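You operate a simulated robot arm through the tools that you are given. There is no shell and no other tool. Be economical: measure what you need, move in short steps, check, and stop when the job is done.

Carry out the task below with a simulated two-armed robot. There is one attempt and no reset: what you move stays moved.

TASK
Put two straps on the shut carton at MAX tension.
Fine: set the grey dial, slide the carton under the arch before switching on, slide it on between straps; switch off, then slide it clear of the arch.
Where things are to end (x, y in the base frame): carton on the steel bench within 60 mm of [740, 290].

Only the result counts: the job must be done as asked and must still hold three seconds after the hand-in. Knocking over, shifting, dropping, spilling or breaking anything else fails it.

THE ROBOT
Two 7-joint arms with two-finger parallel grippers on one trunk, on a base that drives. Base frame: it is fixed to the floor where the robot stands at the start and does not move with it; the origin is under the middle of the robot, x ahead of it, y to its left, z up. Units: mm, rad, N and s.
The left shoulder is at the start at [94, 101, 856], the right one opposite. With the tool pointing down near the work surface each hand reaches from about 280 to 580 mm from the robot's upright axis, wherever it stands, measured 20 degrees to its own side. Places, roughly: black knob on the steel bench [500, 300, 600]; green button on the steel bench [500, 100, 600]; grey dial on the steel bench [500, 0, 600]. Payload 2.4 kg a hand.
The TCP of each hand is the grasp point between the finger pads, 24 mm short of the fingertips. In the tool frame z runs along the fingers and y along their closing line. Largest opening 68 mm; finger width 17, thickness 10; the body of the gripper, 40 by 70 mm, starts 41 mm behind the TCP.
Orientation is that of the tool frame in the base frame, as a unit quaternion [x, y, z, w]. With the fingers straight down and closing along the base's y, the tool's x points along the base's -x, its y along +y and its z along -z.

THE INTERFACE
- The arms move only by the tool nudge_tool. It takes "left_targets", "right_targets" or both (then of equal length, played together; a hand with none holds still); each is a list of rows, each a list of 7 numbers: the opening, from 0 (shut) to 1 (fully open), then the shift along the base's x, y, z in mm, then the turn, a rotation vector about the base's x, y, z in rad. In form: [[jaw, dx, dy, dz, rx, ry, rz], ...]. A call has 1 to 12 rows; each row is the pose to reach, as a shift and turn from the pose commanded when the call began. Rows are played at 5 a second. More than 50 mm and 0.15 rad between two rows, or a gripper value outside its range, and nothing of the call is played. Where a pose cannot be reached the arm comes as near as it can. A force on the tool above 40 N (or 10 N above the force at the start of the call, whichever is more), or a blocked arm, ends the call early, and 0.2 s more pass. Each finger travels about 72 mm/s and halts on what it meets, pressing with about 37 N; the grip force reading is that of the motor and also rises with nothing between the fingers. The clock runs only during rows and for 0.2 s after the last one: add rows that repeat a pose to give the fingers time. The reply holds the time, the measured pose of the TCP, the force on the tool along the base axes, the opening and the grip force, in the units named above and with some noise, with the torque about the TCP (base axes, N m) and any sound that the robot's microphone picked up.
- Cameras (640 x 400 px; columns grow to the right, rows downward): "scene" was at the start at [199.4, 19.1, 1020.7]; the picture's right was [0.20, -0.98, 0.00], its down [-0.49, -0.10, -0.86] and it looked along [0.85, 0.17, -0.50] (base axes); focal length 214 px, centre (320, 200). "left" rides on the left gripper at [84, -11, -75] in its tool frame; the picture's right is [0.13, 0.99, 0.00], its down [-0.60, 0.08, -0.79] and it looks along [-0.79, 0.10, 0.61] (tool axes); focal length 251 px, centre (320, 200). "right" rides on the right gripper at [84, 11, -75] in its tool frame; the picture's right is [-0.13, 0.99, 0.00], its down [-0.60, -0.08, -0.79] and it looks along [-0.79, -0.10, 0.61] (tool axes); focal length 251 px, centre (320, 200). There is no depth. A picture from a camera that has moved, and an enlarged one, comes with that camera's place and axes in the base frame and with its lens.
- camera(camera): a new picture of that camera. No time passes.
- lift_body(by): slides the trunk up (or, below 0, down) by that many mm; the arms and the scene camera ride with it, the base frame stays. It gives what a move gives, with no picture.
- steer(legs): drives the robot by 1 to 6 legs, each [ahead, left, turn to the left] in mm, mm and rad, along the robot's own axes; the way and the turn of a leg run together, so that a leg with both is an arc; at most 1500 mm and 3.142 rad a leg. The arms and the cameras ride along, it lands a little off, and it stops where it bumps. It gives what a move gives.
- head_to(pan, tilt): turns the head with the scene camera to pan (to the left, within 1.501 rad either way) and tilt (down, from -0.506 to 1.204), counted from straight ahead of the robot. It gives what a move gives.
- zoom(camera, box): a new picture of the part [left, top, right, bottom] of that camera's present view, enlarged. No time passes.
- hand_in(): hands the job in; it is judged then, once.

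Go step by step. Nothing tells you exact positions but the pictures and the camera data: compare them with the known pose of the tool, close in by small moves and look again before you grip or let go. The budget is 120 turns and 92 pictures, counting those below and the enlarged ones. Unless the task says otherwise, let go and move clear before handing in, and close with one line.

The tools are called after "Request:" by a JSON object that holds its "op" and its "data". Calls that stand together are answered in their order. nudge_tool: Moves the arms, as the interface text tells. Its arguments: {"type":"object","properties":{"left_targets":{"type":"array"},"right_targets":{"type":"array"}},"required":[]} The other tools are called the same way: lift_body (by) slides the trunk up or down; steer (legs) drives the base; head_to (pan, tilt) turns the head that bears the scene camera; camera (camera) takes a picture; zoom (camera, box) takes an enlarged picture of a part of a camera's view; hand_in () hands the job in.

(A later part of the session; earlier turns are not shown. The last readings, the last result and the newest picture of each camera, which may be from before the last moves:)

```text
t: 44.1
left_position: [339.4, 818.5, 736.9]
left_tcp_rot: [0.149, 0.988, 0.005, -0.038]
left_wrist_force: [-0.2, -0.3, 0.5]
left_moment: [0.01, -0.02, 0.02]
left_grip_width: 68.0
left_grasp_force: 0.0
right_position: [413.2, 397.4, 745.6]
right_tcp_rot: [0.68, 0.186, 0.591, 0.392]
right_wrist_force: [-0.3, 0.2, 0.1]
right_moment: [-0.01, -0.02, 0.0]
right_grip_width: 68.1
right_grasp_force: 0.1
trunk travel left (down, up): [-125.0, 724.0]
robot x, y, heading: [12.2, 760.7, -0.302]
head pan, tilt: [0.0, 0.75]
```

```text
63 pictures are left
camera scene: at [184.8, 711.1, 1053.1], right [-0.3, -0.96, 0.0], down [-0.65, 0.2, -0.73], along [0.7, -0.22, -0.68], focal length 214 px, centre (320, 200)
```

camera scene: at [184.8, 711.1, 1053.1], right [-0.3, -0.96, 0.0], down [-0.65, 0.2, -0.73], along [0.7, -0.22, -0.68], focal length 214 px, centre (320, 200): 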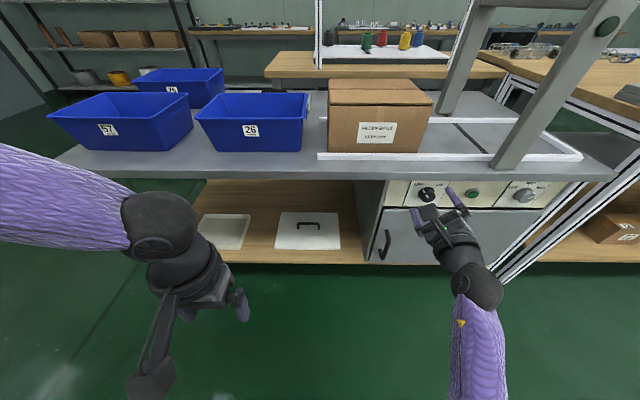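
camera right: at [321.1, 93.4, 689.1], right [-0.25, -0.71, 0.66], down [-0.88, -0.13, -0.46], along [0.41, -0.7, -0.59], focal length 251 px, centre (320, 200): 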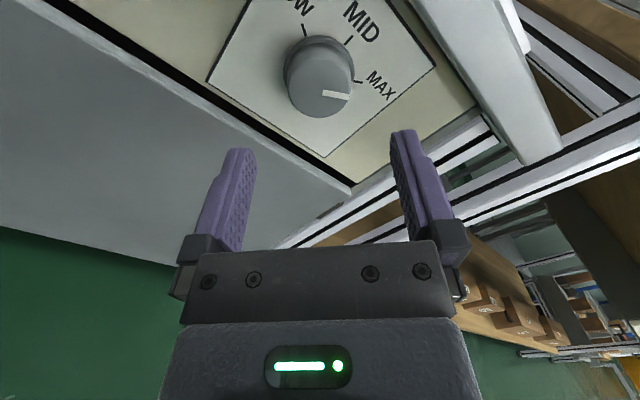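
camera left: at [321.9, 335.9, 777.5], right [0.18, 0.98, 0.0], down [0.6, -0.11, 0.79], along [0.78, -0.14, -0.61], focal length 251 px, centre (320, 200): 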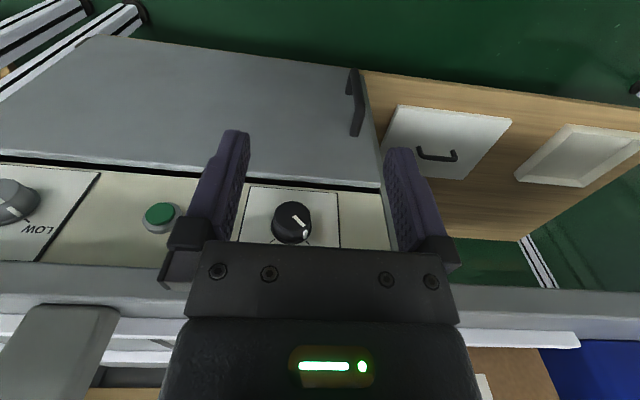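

The carton spans about s=450..714 along the bench and the bin beyond it leaves a gap of about 70 mm. I'll park the right hand tool-down and retracted, and raise the left.

Request:
{"op": "nudge_tool", "data": {"left_targets": [[0, 0, 0, 15, 0, 0, 0], [0, 0, 0, 30, 0, 0, 0], [0, 0, 0, 45, 0, 0, 0], [0, 0, 0, 60, 0, 0, 0], [0, 0, 0, 75, 0, 0, 0], [0, 0, 0, 90, 0, 0, 0], [0, 0, 0, 105, 0, 0, 0], [0, 0, 0, 120, 0, 0, 0], [0, 0, 0, 135, 0, 0, 0], [0, 0, 0, 150, 0, 0, 0], [0, 0, 0, 170, 0, 0, 0]], "right_targets": [[0, -17, 5.5, 19, 0.044, 0.136, 0], [0, -34, 11, 37, 0.089, 0.272, 0], [0, -50, 17, 56, 0.133, 0.407, 0], [0, -67, 22, 75, 0.178, 0.543, 0], [0, -84, 28, 93, 0.222, 0.679, 0], [0, -101, 33, 112, 0.267, 0.815, 0], [0, -118, 39, 130, 0.311, 0.951, 0], [0, -135, 44, 149, 0.356, 1.086, 0], [0, -151, 50, 168, 0.4, 1.222, 0], [0, -168, 55, 186, 0.445, 1.358, 0], [0, -185, 61, 205, 0.489, 1.494, 0]]}}

```text
t: 46.5
left_position: [338.6, 818.2, 907.5]
left_tcp_rot: [0.149, 0.988, 0.004, -0.039]
left_wrist_force: [0.4, -0.4, 0.1]
left_moment: [-0.01, 0.01, 0.01]
left_grip_width: 0.0
left_grasp_force: 23.2
right_position: [225.5, 457.3, 949.9]
right_tcp_rot: [0.964, 0.265, 0.0, -0.001]
right_wrist_force: [0.9, 0.1, 0.1]
right_moment: [-0.02, -0.01, -0.01]
right_grip_width: 0.1
right_grasp_force: 24.0
trunk travel left (down, up): [-125.0, 724.0]
robot x, y, heading: [17.7, 759.0, -0.301]
head pan, tilt: [0.0, 0.75]
```

Request:
{"op": "steer", "data": {"legs": [[0, 0, -0.015], [300, 0, 0]]}}

Request:
{"op": "camera", "data": {"camera": "left"}}

Request:
{"op": "camera", "data": {"camera": "scene"}}

```text
t: 48.9
left_position: [623.9, 718.2, 905.7]
left_tcp_rot: [0.157, 0.987, 0.005, -0.038]
left_wrist_force: [-0.4, -0.8, -0.1]
left_moment: [0.0, 0.02, 0.0]
left_grip_width: 0.0
left_grasp_force: 23.6
right_position: [504.1, 361.0, 949.1]
right_tcp_rot: [0.967, 0.256, 0.002, 0.001]
right_wrist_force: [-0.1, 0.0, -0.6]
right_moment: [0.0, 0.01, 0.01]
right_grip_width: 0.0
right_grasp_force: 23.5
trunk travel left (down, up): [-125.0, 724.0]
robot x, y, heading: [302.0, 670.1, -0.317]
head pan, tilt: [0.0, 0.75]
```

```text
62 pictures are left
camera left: at [547.6, 734.0, 987.7], right [0.19, 0.98, 0.01], down [0.65, -0.13, 0.74], along [0.73, -0.13, -0.67], focal length 251 px, centre (320, 200)
```

left: 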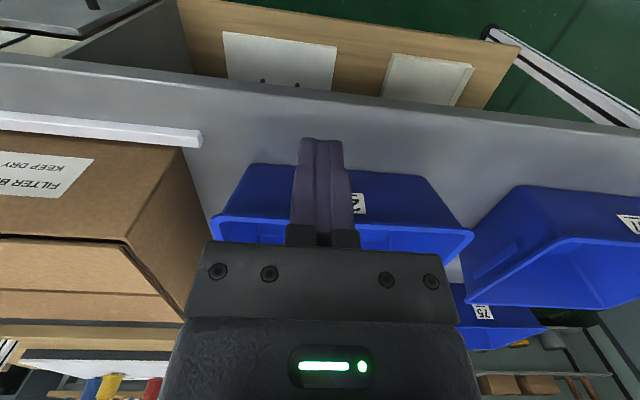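

```text
61 pictures are left
camera scene: at [468.3, 615.1, 1053.2], right [-0.31, -0.95, 0.0], down [-0.65, 0.21, -0.73], along [0.69, -0.23, -0.68], focal length 214 px, centre (320, 200)
```

scene: 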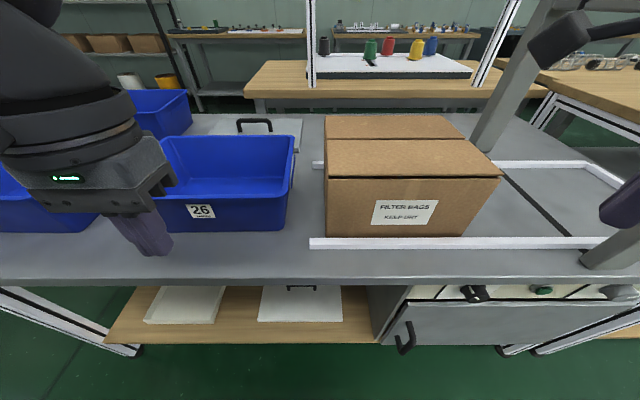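

The gap between the carton's left end (s≈720) and the bin (s≈790) is clear. I'll move the closed left fingers over the gap at height, then look.

Request:
{"op": "nudge_tool", "data": {"left_targets": [[0, 27, -29, 2, -0.004, -0.01, 0], [0, 55, -58, 4, -0.008, -0.02, 0], [0, 82, -86, 6, -0.012, -0.03, 0], [0, 110, -115, 8, -0.015, -0.045, 0], [0, 137, -144, 10, -0.019, -0.055, 0], [0, 165, -173, 10, -0.022, -0.065, 0], [0, 192, -202, 10, -0.024, -0.073, 0], [0, 192, -202, 10, -0.024, -0.073, 0]]}}

Request:
{"op": "camera", "data": {"camera": "scene"}}

Request:
{"op": "camera", "data": {"camera": "left"}}

```text
t: 50.7
left_position: [752.1, 655.2, 892.8]
left_tcp_rot: [0.157, 0.988, -0.001, 0.0]
left_wrist_force: [0.1, 0.4, 0.3]
left_moment: [-0.04, 0.03, -0.04]
left_grip_width: 0.0
left_grasp_force: 23.3
left hand out of reach, approached as far as the arm can: row 3, 4, 5, 6, 7, 8
right_position: [504.7, 361.1, 950.0]
right_tcp_rot: [0.966, 0.257, 0.003, 0.001]
right_wrist_force: [-0.5, 0.6, -0.2]
right_moment: [0.0, 0.01, -0.01]
right_grip_width: 0.1
right_grasp_force: 23.8
trunk travel left (down, up): [-125.0, 724.0]
robot x, y, heading: [300.0, 671.0, -0.323]
head pan, tilt: [0.0, 0.75]
```

```text
60 pictures are left
camera scene: at [468.3, 615.1, 1053.1], right [-0.31, -0.95, 0.0], down [-0.65, 0.21, -0.73], along [0.69, -0.23, -0.68], focal length 214 px, centre (320, 200)
```

scene: 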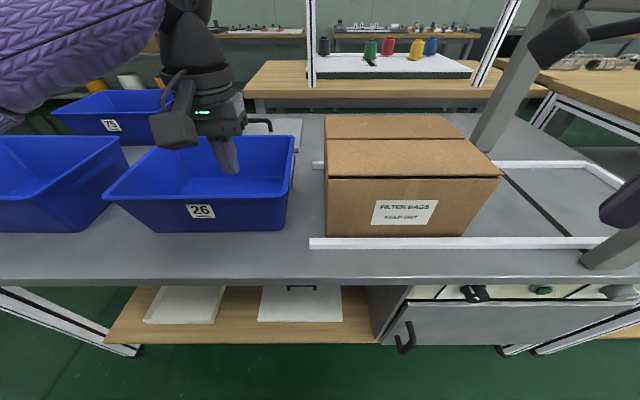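

```text
59 pictures are left
camera left: at [670.0, 672.5, 969.3], right [0.19, 0.98, 0.0], down [0.6, -0.11, 0.79], along [0.78, -0.15, -0.61], focal length 251 px, centre (320, 200)
```

left: 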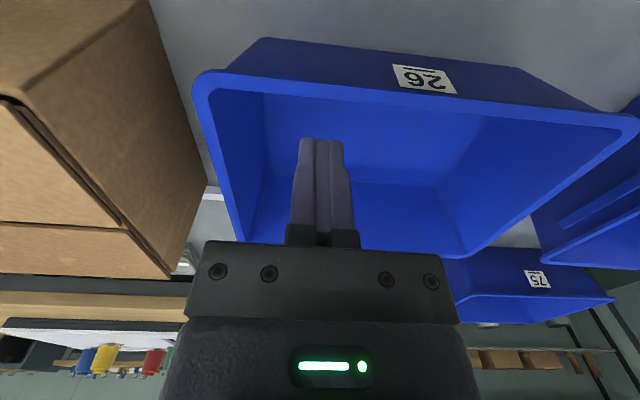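

The reach is limited because the shoulder is low relative to the wrist. I'll raise the trunk and retry.

Request:
{"op": "lift_body", "data": {"by": 180}}

Request:
{"op": "nudge_tool", "data": {"left_targets": [[0, 10, -29, -20, 0, 0, 0], [0, 20, -57, -40, 0, 0, 0], [0, 30, -86, -60, 0, 0, 0], [0, 40, -115, -80, 0, 0, 0], [0, 50, -130, -100, 0, 0, 0], [0, 64, -139, -120, 0, 0, 0], [0, 64, -139, -150, 0, 0, 0], [0, 64, -139, -165, 0, 0, 0]]}}

Request:
{"op": "camera", "data": {"camera": "scene"}}

Request:
{"op": "camera", "data": {"camera": "left"}}

```text
t: 52.7
left_position: [719.7, 667.6, 1126.7]
left_tcp_rot: [0.156, 0.985, -0.012, 0.069]
left_wrist_force: [-0.4, 0.1, 0.3]
left_moment: [-0.02, -0.05, 0.0]
left_grip_width: 0.0
left_grasp_force: 23.7
right_position: [505.5, 360.6, 1129.7]
right_tcp_rot: [0.966, 0.257, 0.002, 0.001]
right_wrist_force: [-0.1, 0.0, -0.1]
right_moment: [-0.02, 0.01, -0.03]
right_grip_width: 0.1
right_grasp_force: 23.1
trunk travel left (down, up): [-305.0, 544.0]
robot x, y, heading: [303.5, 669.8, -0.317]
head pan, tilt: [0.0, 0.75]
```

```text
t: 54.5
left_position: [736.3, 637.7, 969.8]
left_tcp_rot: [0.156, 0.985, -0.013, 0.07]
left_wrist_force: [-0.3, 0.4, 0.3]
left_moment: [0.03, 0.0, 0.03]
left_grip_width: 0.0
left_grasp_force: 23.8
left hand out of reach, approached as far as the arm can: row 1, 2, 3, 4, 5, 6, 7, 8
right_position: [505.1, 360.5, 1129.6]
right_tcp_rot: [0.967, 0.256, 0.002, 0.002]
right_wrist_force: [1.1, 0.1, 0.0]
right_moment: [-0.01, 0.01, -0.02]
right_grip_width: 0.1
right_grasp_force: 23.8
trunk travel left (down, up): [-305.0, 544.0]
robot x, y, heading: [302.2, 669.6, -0.316]
head pan, tilt: [0.0, 0.75]
```

```text
58 pictures are left
camera scene: at [423.9, 629.7, 1236.8], right [-0.31, -0.95, 0.0], down [-0.65, 0.21, -0.73], along [0.69, -0.23, -0.68], focal length 214 px, centre (320, 200)
```

scene: 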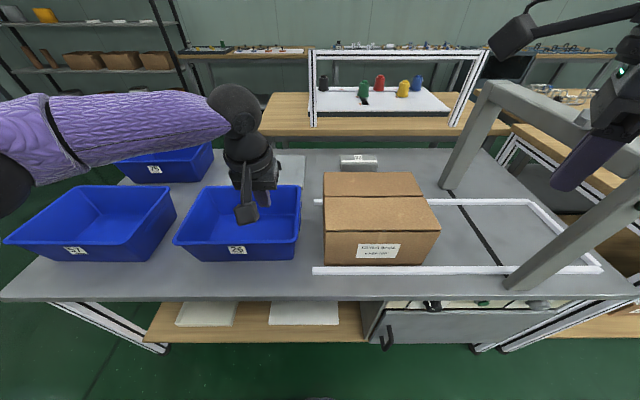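

```text
57 pictures are left
camera left: at [643.9, 657.0, 1033.3], right [0.19, 0.98, -0.02], down [0.49, -0.07, 0.87], along [0.85, -0.17, -0.49], focal length 251 px, centre (320, 200)
```

left: 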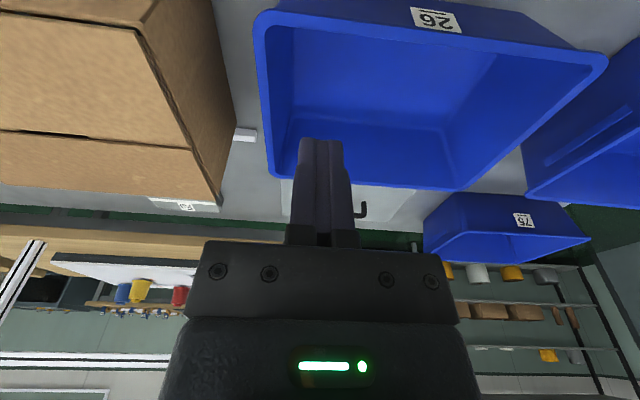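

I'll retract the left arm to unwind it, then re-extend it from a relaxed pose, and shift the base right so the hand works at its own side.

Request:
{"op": "nudge_tool", "data": {"left_targets": [[0, -25, 21, 17, 0.011, 0.033, 0], [0, -50, 42, 35, 0.022, 0.066, 0], [0, -75, 63, 52, 0.033, 0.1, 0], [0, -98, 85, 70, 0.043, 0.133, 0], [0, -98, 85, 70, 0.043, 0.133, 0]]}}

Request:
{"op": "steer", "data": {"legs": [[0, -70, 0]]}}

Request:
{"op": "nudge_tool", "data": {"left_targets": [[0, 0, 0, -20, 0, 0, 0], [0, 0, 0, -40, 0, 0, 0], [0, 0, 0, -60, 0, 0, 0], [0, 25, -8, -70, 0, 0, 0], [0, 50, -16, -80, 0, 0, 0], [0, 75, -24, -90, 0, 0, 0], [0, 100, -32, -100, 0, 0, 0], [0, 125, -40, -110, 0, 0, 0], [0, 125, -40, -110, 0, 0, 0]]}}

```text
t: 55.7
left_position: [637.5, 720.2, 1041.2]
left_tcp_rot: [0.157, 0.988, -0.001, 0.001]
left_wrist_force: [-0.1, -0.1, 1.1]
left_moment: [0.03, -0.01, 0.0]
left_grip_width: 0.1
left_grasp_force: 23.4
right_position: [505.2, 360.1, 1129.7]
right_tcp_rot: [0.966, 0.257, 0.002, 0.001]
right_wrist_force: [-0.4, 0.1, -0.2]
right_moment: [0.0, -0.01, 0.01]
right_grip_width: 0.0
right_grasp_force: 23.6
trunk travel left (down, up): [-305.0, 544.0]
robot x, y, heading: [301.9, 669.5, -0.325]
head pan, tilt: [0.0, 0.75]
```

```text
t: 56.7
left_position: [616.5, 653.8, 1042.6]
left_tcp_rot: [0.158, 0.988, -0.002, 0.001]
left_wrist_force: [-0.6, 1.0, -0.8]
left_moment: [0.01, 0.01, -0.02]
left_grip_width: 0.0
left_grasp_force: 23.5
right_position: [483.5, 295.2, 1129.9]
right_tcp_rot: [0.966, 0.257, 0.002, 0.001]
right_wrist_force: [-0.1, 0.1, 0.3]
right_moment: [0.02, 0.0, -0.03]
right_grip_width: 0.0
right_grasp_force: 23.7
trunk travel left (down, up): [-305.0, 544.0]
robot x, y, heading: [280.8, 605.1, -0.32]
head pan, tilt: [0.0, 0.75]
```

```text
t: 58.7
left_position: [743.7, 616.6, 929.4]
left_tcp_rot: [0.158, 0.987, -0.001, 0.002]
left_wrist_force: [-0.4, 0.2, 0.0]
left_moment: [-0.02, -0.02, 0.0]
left_grip_width: 0.0
left_grasp_force: 23.8
right_position: [483.7, 294.2, 1129.0]
right_tcp_rot: [0.966, 0.257, 0.002, 0.002]
right_wrist_force: [0.3, -0.4, 0.2]
right_moment: [-0.01, -0.01, 0.0]
right_grip_width: 0.0
right_grasp_force: 24.5
trunk travel left (down, up): [-305.0, 544.0]
robot x, y, heading: [276.2, 604.5, -0.319]
head pan, tilt: [0.0, 0.75]
```

Request:
{"op": "nudge_tool", "data": {"left_targets": [[0, 14, -24, -5, 0, 0, 0], [0, 29, -48, -10, 0, 0, 0], [0, 43, -72, -15, 0, 0, 0], [0, 58, -96, -20, 0, 0, 0], [0, 58, -96, -20, 0, 0, 0]]}}

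Request:
{"op": "camera", "data": {"camera": "scene"}}

Request:
{"op": "camera", "data": {"camera": "left"}}

```text
t: 59.9
left_position: [739.1, 611.0, 931.0]
left_tcp_rot: [0.157, 0.988, -0.001, 0.002]
left_wrist_force: [0.7, -0.2, 0.0]
left_moment: [-0.02, 0.0, -0.02]
left_grip_width: 0.1
left_grasp_force: 23.6
left hand out of reach, approached as far as the arm can: row 1, 2, 3, 4, 5
right_position: [482.5, 293.8, 1130.7]
right_tcp_rot: [0.966, 0.258, 0.002, 0.001]
right_wrist_force: [-0.2, -0.2, 0.5]
right_moment: [0.05, 0.02, 0.01]
right_grip_width: 0.0
right_grasp_force: 23.4
trunk travel left (down, up): [-305.0, 544.0]
robot x, y, heading: [279.1, 604.4, -0.32]
head pan, tilt: [0.0, 0.75]
```

```text
56 pictures are left
camera scene: at [402.3, 563.6, 1236.8], right [-0.31, -0.95, 0.0], down [-0.65, 0.21, -0.73], along [0.69, -0.23, -0.68], focal length 214 px, centre (320, 200)
```

scene: 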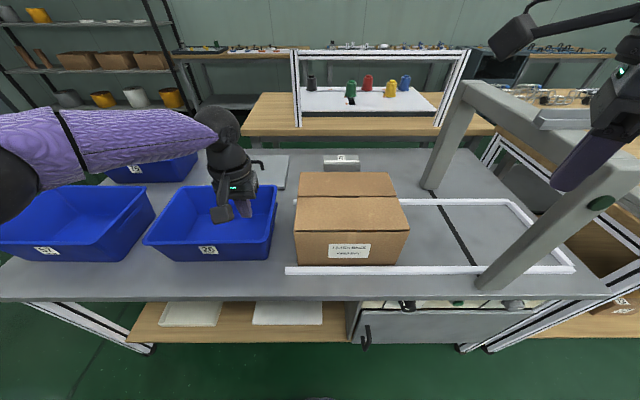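

```text
55 pictures are left
camera left: at [656.6, 628.6, 1006.6], right [0.19, 0.98, 0.0], down [0.6, -0.11, 0.79], along [0.78, -0.15, -0.61], focal length 251 px, centre (320, 200)
```

left: 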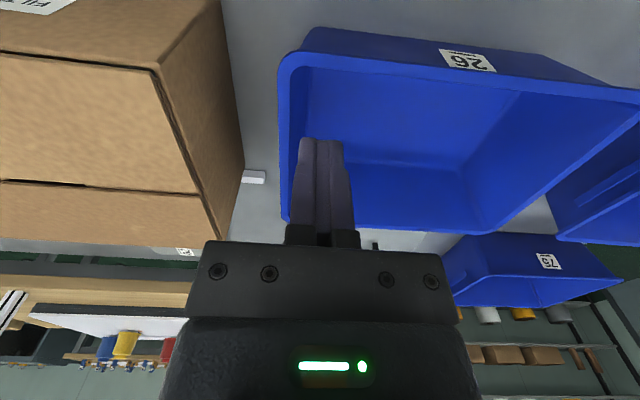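

The left arm hits a wrist limit inward. I'll try turning the tool about vertical to free it up.

Request:
{"op": "nudge_tool", "data": {"left_targets": [[0, 0, 0, 0, 0, 0, 0.14], [0, 0, 0, 0, 0, 0, 0.28], [0, 0, 0, 0, 0, 0, 0.42], [0, 0, 0, 0, 0, 0, 0.56], [0, 0, 0, 0, 0, 0, 0.7], [0, 0, 0, 0, 0, 0, 0.84], [0, 5, -25, 0, 0, 0, 0.98], [0, 10, -50, 0, 0, 0, 1.12], [0, 20, -70, 0, 0, 0, 1.26], [0, 40, -75, 0, 0, 0, 1.4], [0, 58, -80, 0, 0, 0, 1.4], [0, 58, -80, 0, 0, 0, 1.4]]}}

```text
t: 62.5
left_position: [734.2, 605.0, 947.3]
left_tcp_rot: [-0.516, 0.856, 0.0, 0.002]
left_wrist_force: [-0.9, -0.3, 0.1]
left_moment: [-0.03, -0.01, 0.01]
left_grip_width: 0.1
left_grasp_force: 23.5
left hand out of reach, approached as far as the arm can: row 5, 6, 7, 8, 9, 10, 11, 12
right_position: [483.5, 294.8, 1129.5]
right_tcp_rot: [0.966, 0.258, 0.002, 0.001]
right_wrist_force: [-1.2, 0.2, -0.9]
right_moment: [0.02, -0.05, -0.01]
right_grip_width: 0.0
right_grasp_force: 23.5
trunk travel left (down, up): [-305.0, 544.0]
robot x, y, heading: [275.7, 606.1, -0.318]
head pan, tilt: [0.0, 0.75]
```

The reach limit appears radial: the wrist sits far above the TCP, so a higher trunk and a closer base will help. I'll check the clearance between base and bench.

Request:
{"op": "head_to", "data": {"pan": 0, "tilt": 1.2}}

Request:
{"op": "camera", "data": {"camera": "scene"}}

```text
t: 63.4
left_position: [733.6, 604.4, 946.5]
left_tcp_rot: [-0.516, 0.857, -0.001, 0.001]
left_wrist_force: [0.0, 0.4, -0.1]
left_moment: [0.01, -0.01, 0.02]
left_grip_width: 0.0
left_grasp_force: 24.4
right_position: [483.7, 295.0, 1129.4]
right_tcp_rot: [0.966, 0.257, 0.002, 0.0]
right_wrist_force: [-0.3, 0.1, -0.1]
right_moment: [-0.02, -0.01, -0.02]
right_grip_width: 0.1
right_grasp_force: 23.4
trunk travel left (down, up): [-305.0, 544.0]
robot x, y, heading: [276.1, 603.4, -0.319]
head pan, tilt: [0.0, 1.201]
```

```text
54 pictures are left
camera scene: at [376.7, 572.0, 1205.1], right [-0.31, -0.95, 0.0], down [-0.89, 0.29, -0.36], along [0.34, -0.11, -0.93], focal length 214 px, centre (320, 200)
```

scene: 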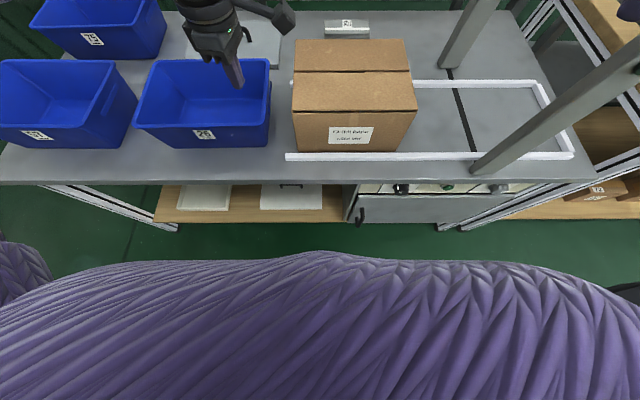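

The top-down view shows the carton at s≈454–717, m≈511–740 and the arch slot at s≈242. I'll raise the trunk, edge forward and place the fingers.

Request:
{"op": "lift_body", "data": {"by": 90}}

Request:
{"op": "steer", "data": {"legs": [[50, 0, 0]]}}

Request:
{"op": "nudge_tool", "data": {"left_targets": [[0, 0, 0, -40, 0, 0, 0], [0, -5, -15, -70, 0, 0, 0], [0, 0, -45, -85, 0, 0, 0], [0, 10, -70, -100, 0, 0, 0], [0, 10, -70, -100, 0, 0, 0]]}}

Request:
{"op": "camera", "data": {"camera": "scene"}}

```text
t: 64.7
left_position: [730.1, 607.6, 1054.6]
left_tcp_rot: [-0.516, 0.856, -0.016, 0.015]
left_wrist_force: [0.3, 0.2, 0.5]
left_moment: [0.02, 0.01, 0.0]
left_grip_width: 0.1
left_grasp_force: 24.0
right_position: [483.5, 294.5, 1219.2]
right_tcp_rot: [0.966, 0.257, 0.003, 0.001]
right_wrist_force: [0.9, 0.2, -0.3]
right_moment: [-0.01, -0.01, 0.01]
right_grip_width: 0.0
right_grasp_force: 23.5
trunk travel left (down, up): [-395.0, 454.0]
robot x, y, heading: [277.1, 605.1, -0.317]
head pan, tilt: [0.0, 1.201]
```

```text
t: 65.6
left_position: [778.0, 591.9, 1054.2]
left_tcp_rot: [-0.516, 0.856, -0.016, 0.015]
left_wrist_force: [-0.4, -0.3, 0.0]
left_moment: [-0.04, -0.03, 0.0]
left_grip_width: 0.1
left_grasp_force: 23.5
right_position: [532.3, 277.7, 1219.3]
right_tcp_rot: [0.966, 0.257, 0.002, 0.001]
right_wrist_force: [0.3, -0.2, 0.9]
right_moment: [0.0, -0.04, 0.03]
right_grip_width: 0.1
right_grasp_force: 23.6
trunk travel left (down, up): [-395.0, 454.0]
robot x, y, heading: [328.6, 588.5, -0.319]
head pan, tilt: [0.0, 1.201]
```

```text
t: 66.8
left_position: [750.8, 593.6, 988.6]
left_tcp_rot: [-0.516, 0.856, -0.017, 0.015]
left_wrist_force: [0.3, -0.8, -0.2]
left_moment: [0.0, -0.02, 0.05]
left_grip_width: 0.0
left_grasp_force: 24.1
left hand out of reach, approached as far as the arm can: row 1, 2, 3, 4, 5
right_position: [531.3, 279.3, 1219.5]
right_tcp_rot: [0.967, 0.256, 0.002, 0.002]
right_wrist_force: [-0.3, 0.4, 0.3]
right_moment: [0.0, 0.01, -0.01]
right_grip_width: 0.1
right_grasp_force: 24.0
trunk travel left (down, up): [-395.0, 454.0]
robot x, y, heading: [323.3, 587.3, -0.317]
head pan, tilt: [0.0, 1.201]
```

```text
53 pictures are left
camera scene: at [410.4, 561.0, 1295.9], right [-0.31, -0.95, 0.0], down [-0.89, 0.29, -0.36], along [0.34, -0.11, -0.93], focal length 214 px, centre (320, 200)
```

scene: 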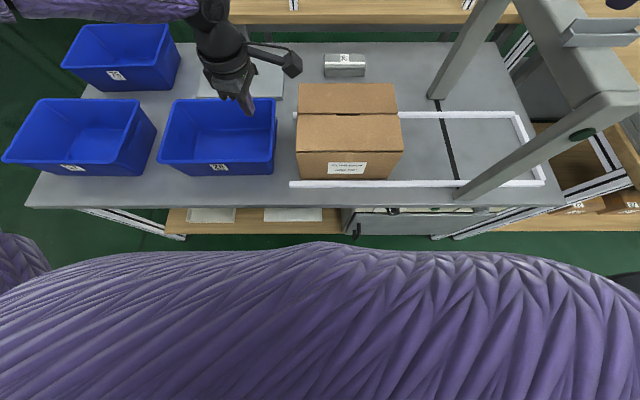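

Lowering worsened the reach, so the arm prefers a lower shoulder. I'll back off, return the trunk to its starting height and restore the starting arm posture.

Request:
{"op": "steer", "data": {"legs": [[-300, 0, 0]]}}

Request:
{"op": "lift_body", "data": {"by": -200}}

Request:
{"op": "nudge_tool", "data": {"left_targets": [[0, -5, 8, 15, 0, 0, -0.14], [0, -10, 16, 30, 0, 0, -0.28], [0, -15, 24, 45, 0, 0, -0.42], [0, -20, 32, 60, 0, 0, -0.56], [0, -25, 40, 75, 0, 0, -0.7], [0, -28, 50, 90, 0, 0, -0.84], [0, -28, 60, 105, 0, 0, -0.98], [0, -28, 70, 120, 0, 0, -1.12], [0, -28, 80, 135, 0, 0, -1.26], [0, -28, 90, 150, 0, 0, -1.4], [0, -28, 100, 160, 0, 0, -1.4]]}}

Request:
{"op": "lift_body", "data": {"by": -120}}

Request:
{"op": "camera", "data": {"camera": "scene"}}

```text
t: 68.8
left_position: [462.8, 686.5, 988.7]
left_tcp_rot: [-0.515, 0.857, -0.017, 0.015]
left_wrist_force: [-1.6, -0.9, 0.0]
left_moment: [0.01, -0.05, -0.02]
left_grip_width: 0.0
left_grasp_force: 23.3
right_position: [244.3, 372.9, 1219.8]
right_tcp_rot: [0.967, 0.256, 0.002, 0.001]
right_wrist_force: [-0.8, 0.0, 0.2]
right_moment: [0.0, -0.03, 0.03]
right_grip_width: 0.0
right_grasp_force: 24.0
trunk travel left (down, up): [-395.0, 454.0]
robot x, y, heading: [37.9, 680.7, -0.314]
head pan, tilt: [0.0, 1.201]
```

```text
t: 71.0
left_position: [463.3, 686.2, 788.1]
left_tcp_rot: [-0.516, 0.856, -0.018, 0.016]
left_wrist_force: [-0.4, 0.6, 0.5]
left_moment: [0.0, 0.02, 0.04]
left_grip_width: 0.0
left_grasp_force: 23.8
right_position: [245.1, 373.4, 1020.4]
right_tcp_rot: [0.966, 0.257, 0.002, 0.001]
right_wrist_force: [1.1, -0.9, -0.7]
right_moment: [-0.02, -0.03, 0.02]
right_grip_width: 0.0
right_grasp_force: 23.9
trunk travel left (down, up): [-195.0, 655.0]
robot x, y, heading: [40.0, 682.2, -0.318]
head pan, tilt: [0.0, 1.201]
```

```text
t: 73.4
left_position: [434.9, 788.5, 948.9]
left_tcp_rot: [0.16, 0.987, -0.023, 0.0]
left_wrist_force: [-0.3, 0.6, -0.1]
left_moment: [0.01, -0.03, -0.02]
left_grip_width: 0.0
left_grasp_force: 23.4
right_position: [245.0, 372.1, 1021.4]
right_tcp_rot: [0.967, 0.256, 0.002, 0.001]
right_wrist_force: [-0.5, 0.3, 0.1]
right_moment: [0.02, -0.03, 0.02]
right_grip_width: 0.0
right_grasp_force: 23.5
trunk travel left (down, up): [-195.0, 655.0]
robot x, y, heading: [41.5, 679.2, -0.321]
head pan, tilt: [0.0, 1.201]
```

```text
t: 74.9
left_position: [435.2, 786.6, 829.4]
left_tcp_rot: [0.158, 0.987, -0.022, 0.001]
left_wrist_force: [-0.9, 0.2, 1.0]
left_moment: [0.04, -0.02, -0.01]
left_grip_width: 0.1
left_grasp_force: 23.5
right_position: [245.2, 372.2, 900.7]
right_tcp_rot: [0.967, 0.256, 0.002, 0.001]
right_wrist_force: [0.3, -0.2, 0.9]
right_moment: [-0.01, -0.04, 0.03]
right_grip_width: 0.0
right_grasp_force: 23.6
trunk travel left (down, up): [-75.0, 774.0]
robot x, y, heading: [39.0, 682.3, -0.32]
head pan, tilt: [0.0, 1.201]
```

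```text
52 pictures are left
camera scene: at [198.9, 630.2, 969.7], right [-0.31, -0.95, 0.0], down [-0.89, 0.29, -0.36], along [0.34, -0.11, -0.93], focal length 214 px, centre (320, 200)
```

scene: 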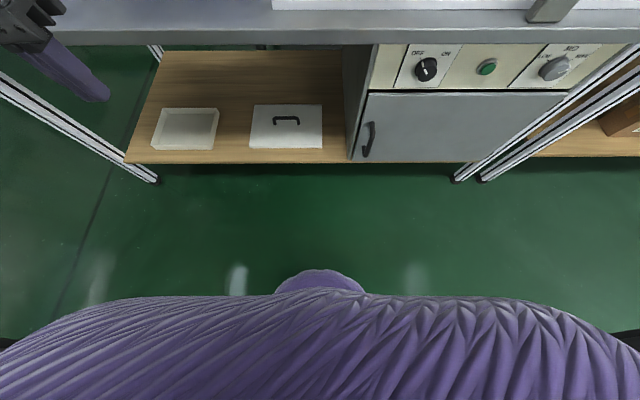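

Request:
{"op": "nudge_tool", "data": {"left_targets": [[0, 15, -10, 0, 0, 0.01, 0], [0, 30, -20, 0, 0, 0.02, 0], [0, 45, -30, 0, 0, 0.03, 0], [0, 60, -40, 0, 0, 0.04, 0], [0, 75, -50, 0, 0, 0.04, 0], [0, 90, -60, 0, 0, 0.04, 0], [0, 105, -70, 0, 0, 0.04, 0], [0, 120, -80, 0, 0, 0.04, 0], [0, 135, -90, 0, 0, 0.04, 0], [0, 150, -100, 0, 0, 0.04, 0], [0, 165, -110, 0, 0, 0.04, 0], [0, 165, -110, 0, 0, 0.04, 0]]}}

```text
t: 77.5
left_position: [561.9, 705.8, 823.8]
left_tcp_rot: [0.158, 0.987, -0.026, -0.019]
left_wrist_force: [0.0, 0.4, 0.1]
left_moment: [-0.03, 0.03, -0.02]
left_grip_width: 0.4
left_grasp_force: 23.5
left hand out of reach, approached as far as the arm can: row 9, 10, 11, 12
right_position: [245.6, 371.4, 900.1]
right_tcp_rot: [0.967, 0.256, 0.001, 0.0]
right_wrist_force: [-0.8, -0.1, 0.5]
right_moment: [-0.02, -0.02, 0.01]
right_grip_width: 0.0
right_grasp_force: 23.6
trunk travel left (down, up): [-75.0, 774.0]
robot x, y, heading: [39.3, 684.1, -0.319]
head pan, tilt: [0.0, 1.201]
```

Untilted reach is now about 523 mm. Tilting the tool about 25° forward should gain more, so I'll do that and raise the hand before driving in.

Request:
{"op": "nudge_tool", "data": {"left_targets": [[0, 0, 0, 15, -0.02, -0.07, 0], [0, 0, 0, 30, -0.04, -0.14, 0], [0, 5, -5, 45, -0.065, -0.21, 0], [0, 10, -10, 60, -0.09, -0.28, 0], [0, 20, -15, 75, -0.11, -0.35, 0], [0, 30, -20, 85, -0.125, -0.39, 0], [0, 40, -30, 85, -0.125, -0.39, 0], [0, 40, -45, 85, -0.125, -0.39, 0], [0, 40, -45, 85, -0.125, -0.39, 0]]}}

```text
t: 79.5
left_position: [591.6, 687.7, 909.7]
left_tcp_rot: [0.16, 0.969, -0.057, 0.182]
left_wrist_force: [-0.1, 0.1, -0.3]
left_moment: [0.0, -0.02, -0.04]
left_grip_width: 0.0
left_grasp_force: 23.6
left hand out of reach, approached as far as the arm can: row 7, 8, 9
right_position: [244.7, 372.6, 900.7]
right_tcp_rot: [0.967, 0.256, 0.002, 0.002]
right_wrist_force: [0.9, 0.3, 0.1]
right_moment: [0.02, 0.0, -0.03]
right_grip_width: 0.2
right_grasp_force: 23.9
trunk travel left (down, up): [-75.0, 774.0]
robot x, y, heading: [38.7, 686.0, -0.32]
head pan, tilt: [0.0, 1.201]
```

Request:
{"op": "steer", "data": {"legs": [[0, -93, 0], [240, 0, 0]]}}

Request:
{"op": "head_to", "data": {"pan": 0.2, "tilt": 0.75}}

Request:
{"op": "camera", "data": {"camera": "scene"}}

Request:
{"op": "camera", "data": {"camera": "left"}}

```text
t: 82.0
left_position: [788.5, 524.4, 910.4]
left_tcp_rot: [0.161, 0.968, -0.057, 0.183]
left_wrist_force: [-0.3, -0.4, -0.1]
left_moment: [-0.03, -0.01, 0.0]
left_grip_width: 0.0
left_grasp_force: 23.2
right_position: [441.1, 207.7, 900.0]
right_tcp_rot: [0.967, 0.256, 0.003, 0.001]
right_wrist_force: [-1.4, 0.0, 0.7]
right_moment: [0.02, 0.0, 0.01]
right_grip_width: 0.0
right_grasp_force: 23.5
trunk travel left (down, up): [-75.0, 774.0]
robot x, y, heading: [235.4, 518.0, -0.322]
head pan, tilt: [0.0, 1.201]
```

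```text
t: 82.9
left_position: [788.3, 524.3, 909.0]
left_tcp_rot: [0.16, 0.968, -0.057, 0.182]
left_wrist_force: [-0.2, 0.0, -0.5]
left_moment: [0.0, 0.0, -0.01]
left_grip_width: 0.0
left_grasp_force: 23.7
right_position: [442.6, 209.6, 899.1]
right_tcp_rot: [0.967, 0.256, 0.002, 0.001]
right_wrist_force: [-0.1, 0.6, -0.3]
right_moment: [-0.02, 0.03, 0.04]
right_grip_width: 0.0
right_grasp_force: 23.8
trunk travel left (down, up): [-75.0, 774.0]
robot x, y, heading: [241.0, 520.7, -0.319]
head pan, tilt: [0.201, 0.75]
```

```text
51 pictures are left
camera scene: at [426.0, 474.2, 1001.3], right [-0.12, -0.99, 0.0], down [-0.68, 0.08, -0.73], along [0.73, -0.09, -0.68], focal length 214 px, centre (320, 200)
```

scene: 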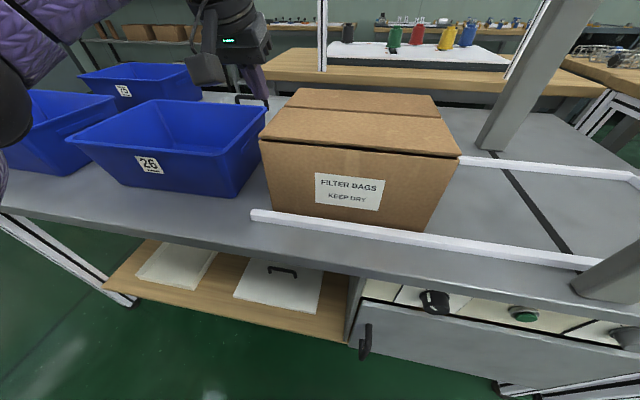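

```text
50 pictures are left
camera left: at [686.8, 551.7, 948.8], right [0.22, 0.97, -0.1], down [0.29, 0.03, 0.96], along [0.93, -0.23, -0.28], focal length 251 px, centre (320, 200)
```

left: 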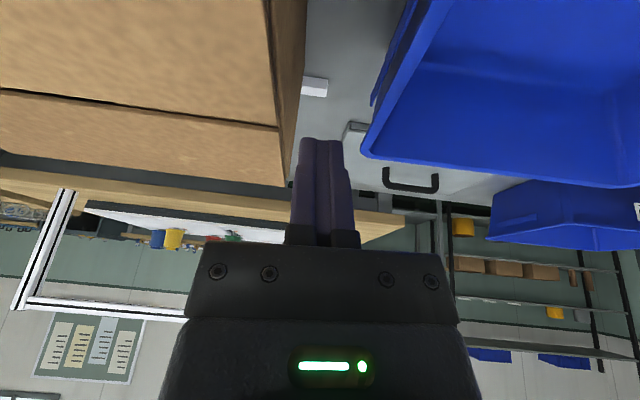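

The fingers are above the gap between carton and bin. Lowering to z≈838.

Request:
{"op": "nudge_tool", "data": {"left_targets": [[0, 0, 0, -18, 0, 0, 0], [0, 0, 0, -36, 0, 0, 0], [0, 0, 0, -54, 0, 0, 0], [0, 0, 0, -70, 0, 0, 0], [0, 0, 0, -70, 0, 0, 0]]}}

Request:
{"op": "camera", "data": {"camera": "left"}}

Request:
{"op": "camera", "data": {"camera": "scene"}}

```text
t: 84.1
left_position: [789.6, 524.8, 839.6]
left_tcp_rot: [0.16, 0.969, -0.057, 0.182]
left_wrist_force: [-0.7, -0.1, -0.3]
left_moment: [0.03, 0.0, -0.01]
left_grip_width: 0.0
left_grasp_force: 23.5
right_position: [443.0, 209.1, 899.5]
right_tcp_rot: [0.967, 0.255, 0.002, 0.001]
right_wrist_force: [0.1, -1.0, 0.4]
right_moment: [0.01, 0.0, 0.01]
right_grip_width: 0.0
right_grasp_force: 23.9
trunk travel left (down, up): [-75.0, 774.0]
robot x, y, heading: [237.9, 519.7, -0.32]
head pan, tilt: [0.201, 0.75]
```

```text
49 pictures are left
camera left: at [687.5, 551.4, 879.2], right [0.21, 0.97, -0.1], down [0.29, 0.03, 0.96], along [0.93, -0.23, -0.28], focal length 251 px, centre (320, 200)
```

left: 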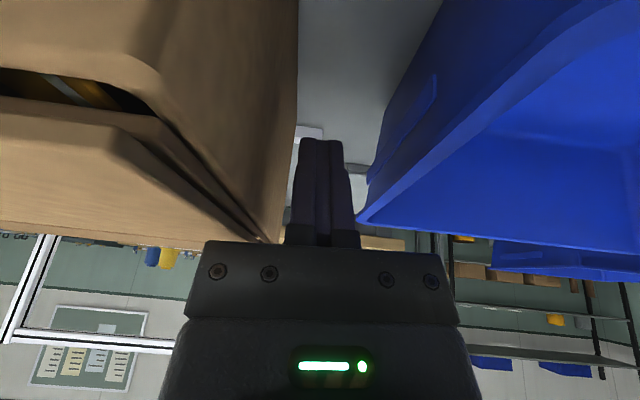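

```text
48 pictures are left
camera scene: at [426.0, 474.3, 1001.3], right [-0.12, -0.99, 0.0], down [-0.68, 0.08, -0.73], along [0.73, -0.09, -0.68], focal length 214 px, centre (320, 200)
```

scene: 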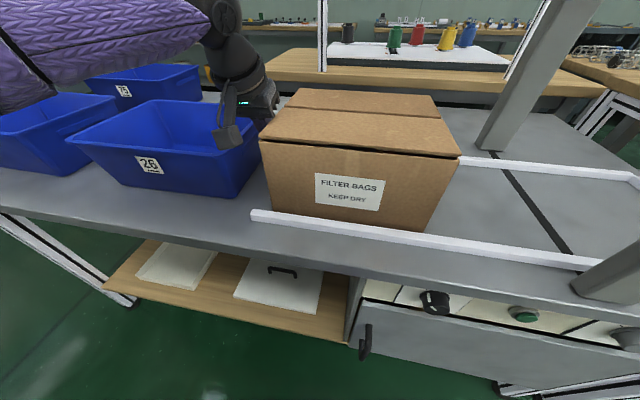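

Left fingers are in the gap. I'll turn the right hand so its camera bracket stays clear of the arch leg, then make gentle contact with the left.

Request:
{"op": "nudge_tool", "data": {"left_targets": [[0, 0, 0, 0, 0, 0, 0], [0, 0, 0, 0, 0, 0, 0], [0, 0, 0, 0, 0, 0, 0], [0, -2, -6, 0, 0, 0, 0], [0, -4, -12, 0, 0, 0, 0], [0, -6, -18, 0, 0, 0, 0], [0, -8, -24, 0, 0, 0, 0], [0, -10, -30, 0, 0, 0, 0]], "right_targets": [[0, -3, 1, 0, 0, 0, 0.14], [0, -6, 2, 0, 0, 0, 0.28], [0, -9, 3, 0, 0, 0, 0.42], [0, -12, 4, 0, 0, 0, 0.56], [0, -15, 5, 0, 0, 0, 0.7], [0, -19, 6, 0, 0, 0, 0.84], [0, -19, 6, 0, 0, 0, 0.98], [0, -19, 6, 0, 0, 0, 1.1]]}}

Request:
{"op": "camera", "data": {"camera": "scene"}}

```text
t: 85.9
left_position: [779.9, 494.4, 838.7]
left_tcp_rot: [0.16, 0.968, -0.057, 0.183]
left_wrist_force: [1.0, 3.6, 0.2]
left_moment: [-0.03, 0.03, 0.01]
left_grip_width: 0.2
left_grasp_force: 23.7
right_position: [426.5, 218.2, 896.0]
right_tcp_rot: [0.69, 0.724, 0.003, -0.001]
right_wrist_force: [0.0, 0.2, -0.7]
right_moment: [0.0, 0.02, 0.0]
right_grip_width: 0.1
right_grasp_force: 23.5
right hand out of reach, approached as far as the arm can: row 4, 5, 6, 7, 8
trunk travel left (down, up): [-75.0, 774.0]
robot x, y, heading: [240.3, 521.3, -0.321]
head pan, tilt: [0.201, 0.75]
```

```text
47 pictures are left
camera scene: at [426.0, 474.7, 1001.3], right [-0.12, -0.99, 0.0], down [-0.68, 0.08, -0.73], along [0.73, -0.09, -0.68], focal length 214 px, centre (320, 200)
```

scene: 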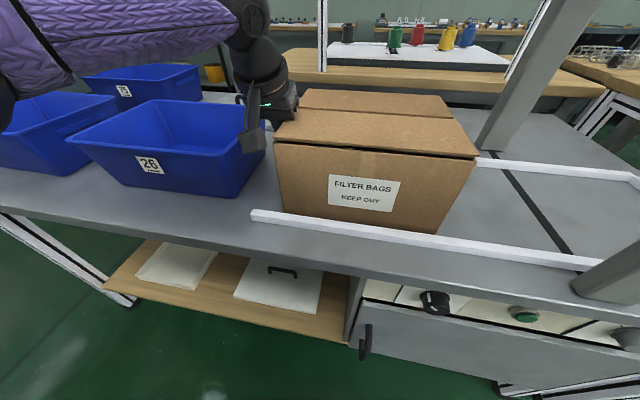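

The carton slides easily at about 4 N. I'll push it along by driving the base to the right.

Request:
{"op": "steer", "data": {"legs": [[0, -170, 0]]}}

Request:
{"op": "camera", "data": {"camera": "scene"}}

```text
t: 87.4
left_position: [724.9, 327.6, 839.8]
left_tcp_rot: [0.162, 0.968, -0.057, 0.182]
left_wrist_force: [0.7, -0.2, 0.5]
left_moment: [0.03, -0.03, 0.01]
left_grip_width: 0.1
left_grasp_force: 23.7
right_position: [371.8, 52.1, 895.9]
right_tcp_rot: [0.69, 0.723, 0.003, -0.001]
right_wrist_force: [0.6, 0.2, -0.7]
right_moment: [0.02, 0.04, 0.02]
right_grip_width: 0.0
right_grasp_force: 23.8
trunk travel left (down, up): [-75.0, 774.0]
robot x, y, heading: [183.6, 352.0, -0.326]
head pan, tilt: [0.201, 0.75]
```

```text
46 pictures are left
camera scene: at [371.0, 308.7, 1001.3], right [-0.12, -0.99, 0.0], down [-0.68, 0.08, -0.73], along [0.73, -0.09, -0.68], focal length 214 px, centre (320, 200)
```

scene: 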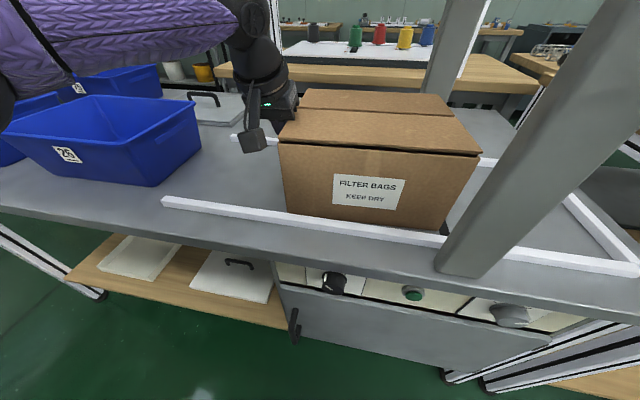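

Request:
{"op": "steer", "data": {"legs": [[0, -92, 0]]}}

Request:
{"op": "head_to", "data": {"pan": 0.0, "tilt": 0.75}}

Request:
{"op": "camera", "data": {"camera": "scene"}}

```text
t: 88.5
left_position: [694.9, 239.2, 840.0]
left_tcp_rot: [0.162, 0.968, -0.058, 0.182]
left_wrist_force: [0.1, -0.4, 0.2]
left_moment: [0.01, 0.0, -0.03]
left_grip_width: 0.0
left_grasp_force: 23.8
right_position: [343.1, -34.7, 896.0]
right_tcp_rot: [0.691, 0.722, 0.003, 0.0]
right_wrist_force: [1.1, 0.0, -0.4]
right_moment: [0.03, -0.01, 0.0]
right_grip_width: 0.1
right_grasp_force: 23.5
trunk travel left (down, up): [-75.0, 774.0]
robot x, y, heading: [150.9, 263.7, -0.326]
head pan, tilt: [0.201, 0.75]
```

```text
t: 89.2
left_position: [694.6, 239.1, 839.1]
left_tcp_rot: [0.162, 0.968, -0.057, 0.182]
left_wrist_force: [-0.7, 0.3, 0.1]
left_moment: [-0.02, -0.01, -0.02]
left_grip_width: 0.1
left_grasp_force: 24.2
right_position: [342.8, -34.9, 896.2]
right_tcp_rot: [0.691, 0.723, 0.002, 0.0]
right_wrist_force: [-0.7, 0.3, -0.2]
right_moment: [0.01, -0.01, 0.02]
right_grip_width: 0.0
right_grasp_force: 23.9
trunk travel left (down, up): [-75.0, 774.0]
robot x, y, heading: [157.2, 266.2, -0.327]
head pan, tilt: [0.0, 0.75]
```

```text
45 pictures are left
camera scene: at [338.1, 204.6, 1001.3], right [-0.32, -0.95, 0.0], down [-0.65, 0.22, -0.73], along [0.69, -0.23, -0.68], focal length 214 px, centre (320, 200)
```

scene: 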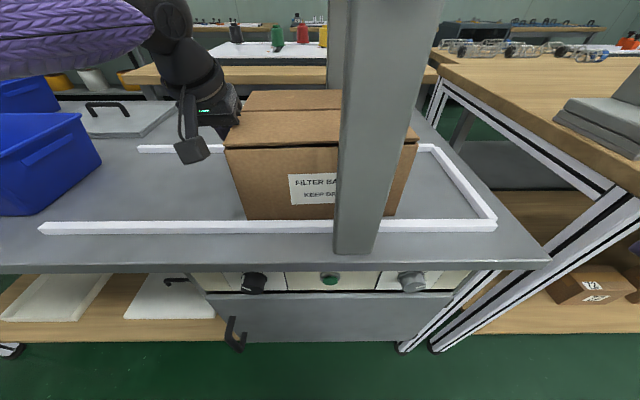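

The carton is under the arch with the slot about 55 mm right of its centre. Next I'll retract the left hand and go to the knob with the right hand.

Request:
{"op": "nudge_tool", "data": {"left_targets": [[0, 6, 19, 0, 0, 0, 0], [0, 6, 19, 35, 0, 0, 0], [0, 6, 19, 70, 0, 0, 0], [0, 6, 19, 70, 0, 0, 0]]}}

Request:
{"op": "steer", "data": {"legs": [[-205, 0, 0.01], [0, 340, 0]]}}

Request:
{"op": "lift_body", "data": {"by": -70}}

Request:
{"op": "nudge_tool", "data": {"right_targets": [[1, 0, 0, 0, 0, 0, 0.14], [1, 0, 0, 0, 0, 0, 0.28], [1, 0, 0, 0, 0, 0, 0.42], [1, 0, 0, 0, 0, 0, 0.56], [1, 0, 0, 0, 0, 0, 0.7], [1, 0, 0, 0, 0, 0, 0.84]]}}

```text
t: 90.2
left_position: [702.1, 266.5, 908.5]
left_tcp_rot: [0.162, 0.968, -0.057, 0.183]
left_wrist_force: [-0.6, 0.1, -0.3]
left_moment: [0.01, -0.02, 0.01]
left_grip_width: 0.2
left_grasp_force: 23.7
left hand out of reach, approached as far as the arm can: row 3, 4
right_position: [342.7, -34.4, 896.1]
right_tcp_rot: [0.691, 0.722, 0.001, 0.001]
right_wrist_force: [-0.6, 0.3, -0.4]
right_moment: [-0.01, 0.0, 0.03]
right_grip_width: 0.0
right_grasp_force: 23.2
trunk travel left (down, up): [-75.0, 774.0]
robot x, y, heading: [151.3, 265.1, -0.321]
head pan, tilt: [0.0, 0.75]
```

```text
t: 93.7
left_position: [612.4, 664.0, 907.9]
left_tcp_rot: [0.154, 0.969, -0.056, 0.183]
left_wrist_force: [-0.1, -0.5, 0.1]
left_moment: [0.02, 0.02, 0.0]
left_grip_width: 0.0
left_grasp_force: 23.1
right_position: [258.3, 357.0, 896.4]
right_tcp_rot: [0.686, 0.727, 0.003, 0.0]
right_wrist_force: [-0.4, -0.1, -0.7]
right_moment: [-0.03, 0.02, 0.01]
right_grip_width: 0.0
right_grasp_force: 23.7
trunk travel left (down, up): [-75.0, 774.0]
robot x, y, heading: [67.2, 657.3, -0.31]
head pan, tilt: [0.0, 0.75]
```

```text
t: 94.8
left_position: [612.4, 665.1, 838.7]
left_tcp_rot: [0.154, 0.969, -0.056, 0.183]
left_wrist_force: [0.2, 0.0, -0.3]
left_moment: [0.0, -0.01, 0.0]
left_grip_width: 0.1
left_grasp_force: 24.1
right_position: [277.8, 352.8, 810.4]
right_tcp_rot: [0.686, 0.727, -0.013, -0.033]
right_wrist_force: [0.4, -0.2, -0.3]
right_moment: [-0.01, 0.0, 0.03]
right_grip_width: 0.0
right_grasp_force: 23.4
trunk travel left (down, up): [-5.0, 844.0]
robot x, y, heading: [61.7, 656.1, -0.306]
head pan, tilt: [0.0, 0.75]
```

```text
t: 96.2
left_position: [612.9, 664.7, 837.9]
left_tcp_rot: [0.155, 0.969, -0.057, 0.182]
left_wrist_force: [0.2, -0.1, 0.6]
left_moment: [-0.04, 0.01, -0.02]
left_grip_width: 0.1
left_grasp_force: 23.6
right_position: [277.5, 353.7, 809.6]
right_tcp_rot: [0.328, 0.944, -0.026, -0.025]
right_wrist_force: [0.3, 1.0, 0.8]
right_moment: [-0.02, -0.01, -0.03]
right_grip_width: 68.0
right_grasp_force: 0.0
trunk travel left (down, up): [-5.0, 844.0]
robot x, y, heading: [62.2, 655.6, -0.307]
head pan, tilt: [0.0, 0.75]
```

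Request:
{"op": "nudge_tool", "data": {"right_targets": [[1, 17, -6, -17, -0.042, -0.128, 0], [1, 35, -12, -34, -0.084, -0.257, 0], [1, 52, -17, -51, -0.126, -0.385, 0], [1, 70, -23, -68, -0.168, -0.514, 0], [1, 87, -29, -85, -0.21, -0.642, 0], [1, 105, -35, -102, -0.252, -0.77, 0], [1, 122, -41, -119, -0.294, -0.9, 0], [1, 140, -46, -136, -0.336, -1.028, 0], [1, 157, -52, -153, -0.378, -1.157, 0], [1, 175, -58, -165, -0.42, -1.285, 0], [1, 192, -64, -177, -0.462, -1.413, 0], [1, 210, -70, -187, -0.504, -1.541, 0]]}}

Request:
{"op": "camera", "data": {"camera": "right"}}

```text
t: 98.8
left_position: [612.5, 665.4, 839.1]
left_tcp_rot: [0.154, 0.969, -0.056, 0.183]
left_wrist_force: [-0.1, 0.7, -0.3]
left_moment: [0.0, 0.02, -0.02]
left_grip_width: 0.0
left_grasp_force: 23.5
right_position: [425.3, 303.8, 666.0]
right_tcp_rot: [0.293, 0.802, -0.009, 0.521]
right_wrist_force: [0.0, -1.4, -0.2]
right_moment: [0.02, 0.03, -0.02]
right_grip_width: 68.0
right_grasp_force: 0.1
right hand out of reach, approached as far as the arm can: row 7, 9, 10, 11, 12
trunk travel left (down, up): [-5.0, 844.0]
robot x, y, heading: [68.7, 656.3, -0.308]
head pan, tilt: [0.0, 0.75]
```

```text
44 pictures are left
camera right: at [344.7, 377.2, 633.1], right [0.51, 0.76, 0.4], down [-0.52, -0.09, 0.85], along [0.68, -0.64, 0.35], focal length 251 px, centre (320, 200)
```

right: 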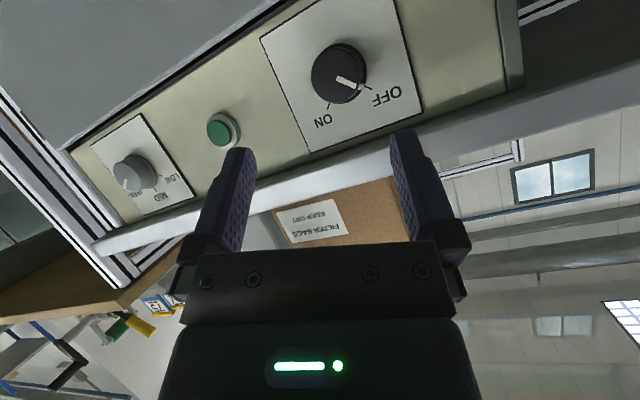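

Request:
{"op": "nudge_tool", "data": {"right_targets": [[1, 11, -4, -9, -0.03, -0.09, 0.01], [1, 22, -7, -18, -0.06, -0.18, 0.02], [1, 33, -11, -27, -0.09, -0.27, 0.03], [1, 45, -15, -36, -0.12, -0.36, 0.04], [1, 57, -19, -43, -0.148, -0.452, 0.05], [1, 57, -19, -43, -0.148, -0.452, 0.05]]}}

```text
t: 100.2
left_position: [612.6, 664.5, 839.8]
left_tcp_rot: [0.153, 0.97, -0.055, 0.183]
left_wrist_force: [0.8, 0.2, 0.3]
left_moment: [-0.02, -0.04, 0.01]
left_grip_width: 0.1
left_grasp_force: 23.8
right_position: [426.2, 304.3, 666.1]
right_tcp_rot: [0.294, 0.801, -0.011, 0.521]
right_wrist_force: [-1.2, 0.2, -0.1]
right_moment: [0.0, 0.0, 0.01]
right_grip_width: 68.1
right_grasp_force: 0.0
right hand out of reach, approached as far as the arm can: row 1, 2, 3, 4, 5, 6
trunk travel left (down, up): [-5.0, 844.0]
robot x, y, heading: [65.0, 652.7, -0.31]
head pan, tilt: [0.0, 0.75]
```

The wrist is stuck, so I'll repeat the sequence that worked before: back off, extend first, then pitch level.

Request:
{"op": "steer", "data": {"legs": [[-90, 0, 0]]}}

Request:
{"op": "nudge_tool", "data": {"right_targets": [[1, 24, -8, -8, 0, 0, 0], [1, 48, -16, -16, 0, 0, 0], [1, 72, -24, -24, 0, 0, 0], [1, 96, -31, -32, 0, 0, 0], [1, 105, -35, -40, 0, 0, 0]]}}

Request:
{"op": "nudge_tool", "data": {"right_targets": [[1, 0, 0, 0, -0.03, -0.09, 0.01], [1, 0, 0, 0, -0.06, -0.18, 0.02], [1, 0, 0, 0, -0.09, -0.27, 0.03], [1, 0, 0, 0, -0.12, -0.36, 0.04], [1, 0, 0, 0, -0.148, -0.452, 0.05], [1, 0, 0, 0, -0.148, -0.452, 0.05]]}}

```text
t: 101.2
left_position: [527.0, 692.0, 838.4]
left_tcp_rot: [0.154, 0.969, -0.055, 0.184]
left_wrist_force: [0.6, 0.5, 0.3]
left_moment: [0.01, -0.01, -0.01]
left_grip_width: 0.0
left_grasp_force: 23.8
right_position: [340.2, 331.2, 666.5]
right_tcp_rot: [0.295, 0.801, -0.012, 0.521]
right_wrist_force: [-0.8, 0.2, 0.1]
right_moment: [0.01, -0.04, -0.01]
right_grip_width: 68.2
right_grasp_force: 0.0
trunk travel left (down, up): [-5.0, 844.0]
robot x, y, heading: [-24.1, 683.3, -0.307]
head pan, tilt: [0.0, 0.75]
```

```text
t: 102.5
left_position: [528.7, 691.3, 837.6]
left_tcp_rot: [0.155, 0.969, -0.056, 0.183]
left_wrist_force: [-0.6, 0.6, -0.5]
left_moment: [0.0, -0.02, 0.02]
left_grip_width: 0.0
left_grasp_force: 23.3
right_position: [445.8, 297.0, 626.8]
right_tcp_rot: [0.294, 0.801, -0.011, 0.521]
right_wrist_force: [-0.2, 0.4, -0.4]
right_moment: [-0.01, -0.02, -0.01]
right_grip_width: 68.2
right_grasp_force: 0.1
trunk travel left (down, up): [-5.0, 844.0]
robot x, y, heading: [-21.2, 678.4, -0.311]
head pan, tilt: [0.0, 0.75]
```

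```text
t: 103.8
left_position: [527.5, 691.5, 839.3]
left_tcp_rot: [0.156, 0.969, -0.056, 0.183]
left_wrist_force: [-0.3, -0.5, 0.2]
left_moment: [0.0, -0.01, -0.01]
left_grip_width: 0.0
left_grasp_force: 23.7
right_position: [444.0, 294.1, 626.0]
right_tcp_rot: [0.23, 0.668, 0.009, 0.708]
right_wrist_force: [-0.4, -0.7, -0.3]
right_moment: [-0.03, -0.04, 0.0]
right_grip_width: 67.9
right_grasp_force: 0.1
right hand out of reach, approached as far as the arm can: row 1, 2, 3, 4
trunk travel left (down, up): [-5.0, 844.0]
robot x, y, heading: [-20.8, 683.2, -0.307]
head pan, tilt: [0.0, 0.75]
```

Level and aligned. I'll approach the knob and look.

Request:
{"op": "nudge_tool", "data": {"right_targets": [[1, 15, -4, -1, 0, 0, 0], [1, 29, -8, -2, 0, 0, 0], [1, 44, -11, -3, 0, 0, 0], [1, 58, -15, -3, 0, 0, 0], [1, 58, -15, -3, 0, 0, 0]]}}

Request:
{"op": "camera", "data": {"camera": "right"}}

```text
t: 105.0
left_position: [527.8, 692.6, 838.3]
left_tcp_rot: [0.154, 0.97, -0.055, 0.182]
left_wrist_force: [0.0, 0.1, -0.3]
left_moment: [0.01, 0.02, 0.01]
left_grip_width: 0.2
left_grasp_force: 24.2
right_position: [504.1, 280.3, 621.2]
right_tcp_rot: [0.231, 0.668, 0.009, 0.708]
right_wrist_force: [0.1, -0.2, 0.8]
right_moment: [-0.04, -0.02, -0.02]
right_grip_width: 68.0
right_grasp_force: 0.0
trunk travel left (down, up): [-5.0, 844.0]
robot x, y, heading: [-20.8, 687.8, -0.312]
head pan, tilt: [0.0, 0.75]
```

```text
43 pictures are left
camera right: at [443.9, 341.8, 547.2], right [0.28, 0.84, 0.46], down [-0.84, -0.02, 0.54], along [0.46, -0.53, 0.71], focal length 251 px, centre (320, 200)
```

right: 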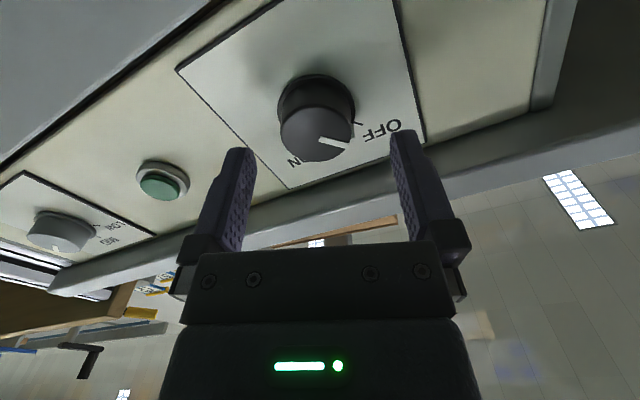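

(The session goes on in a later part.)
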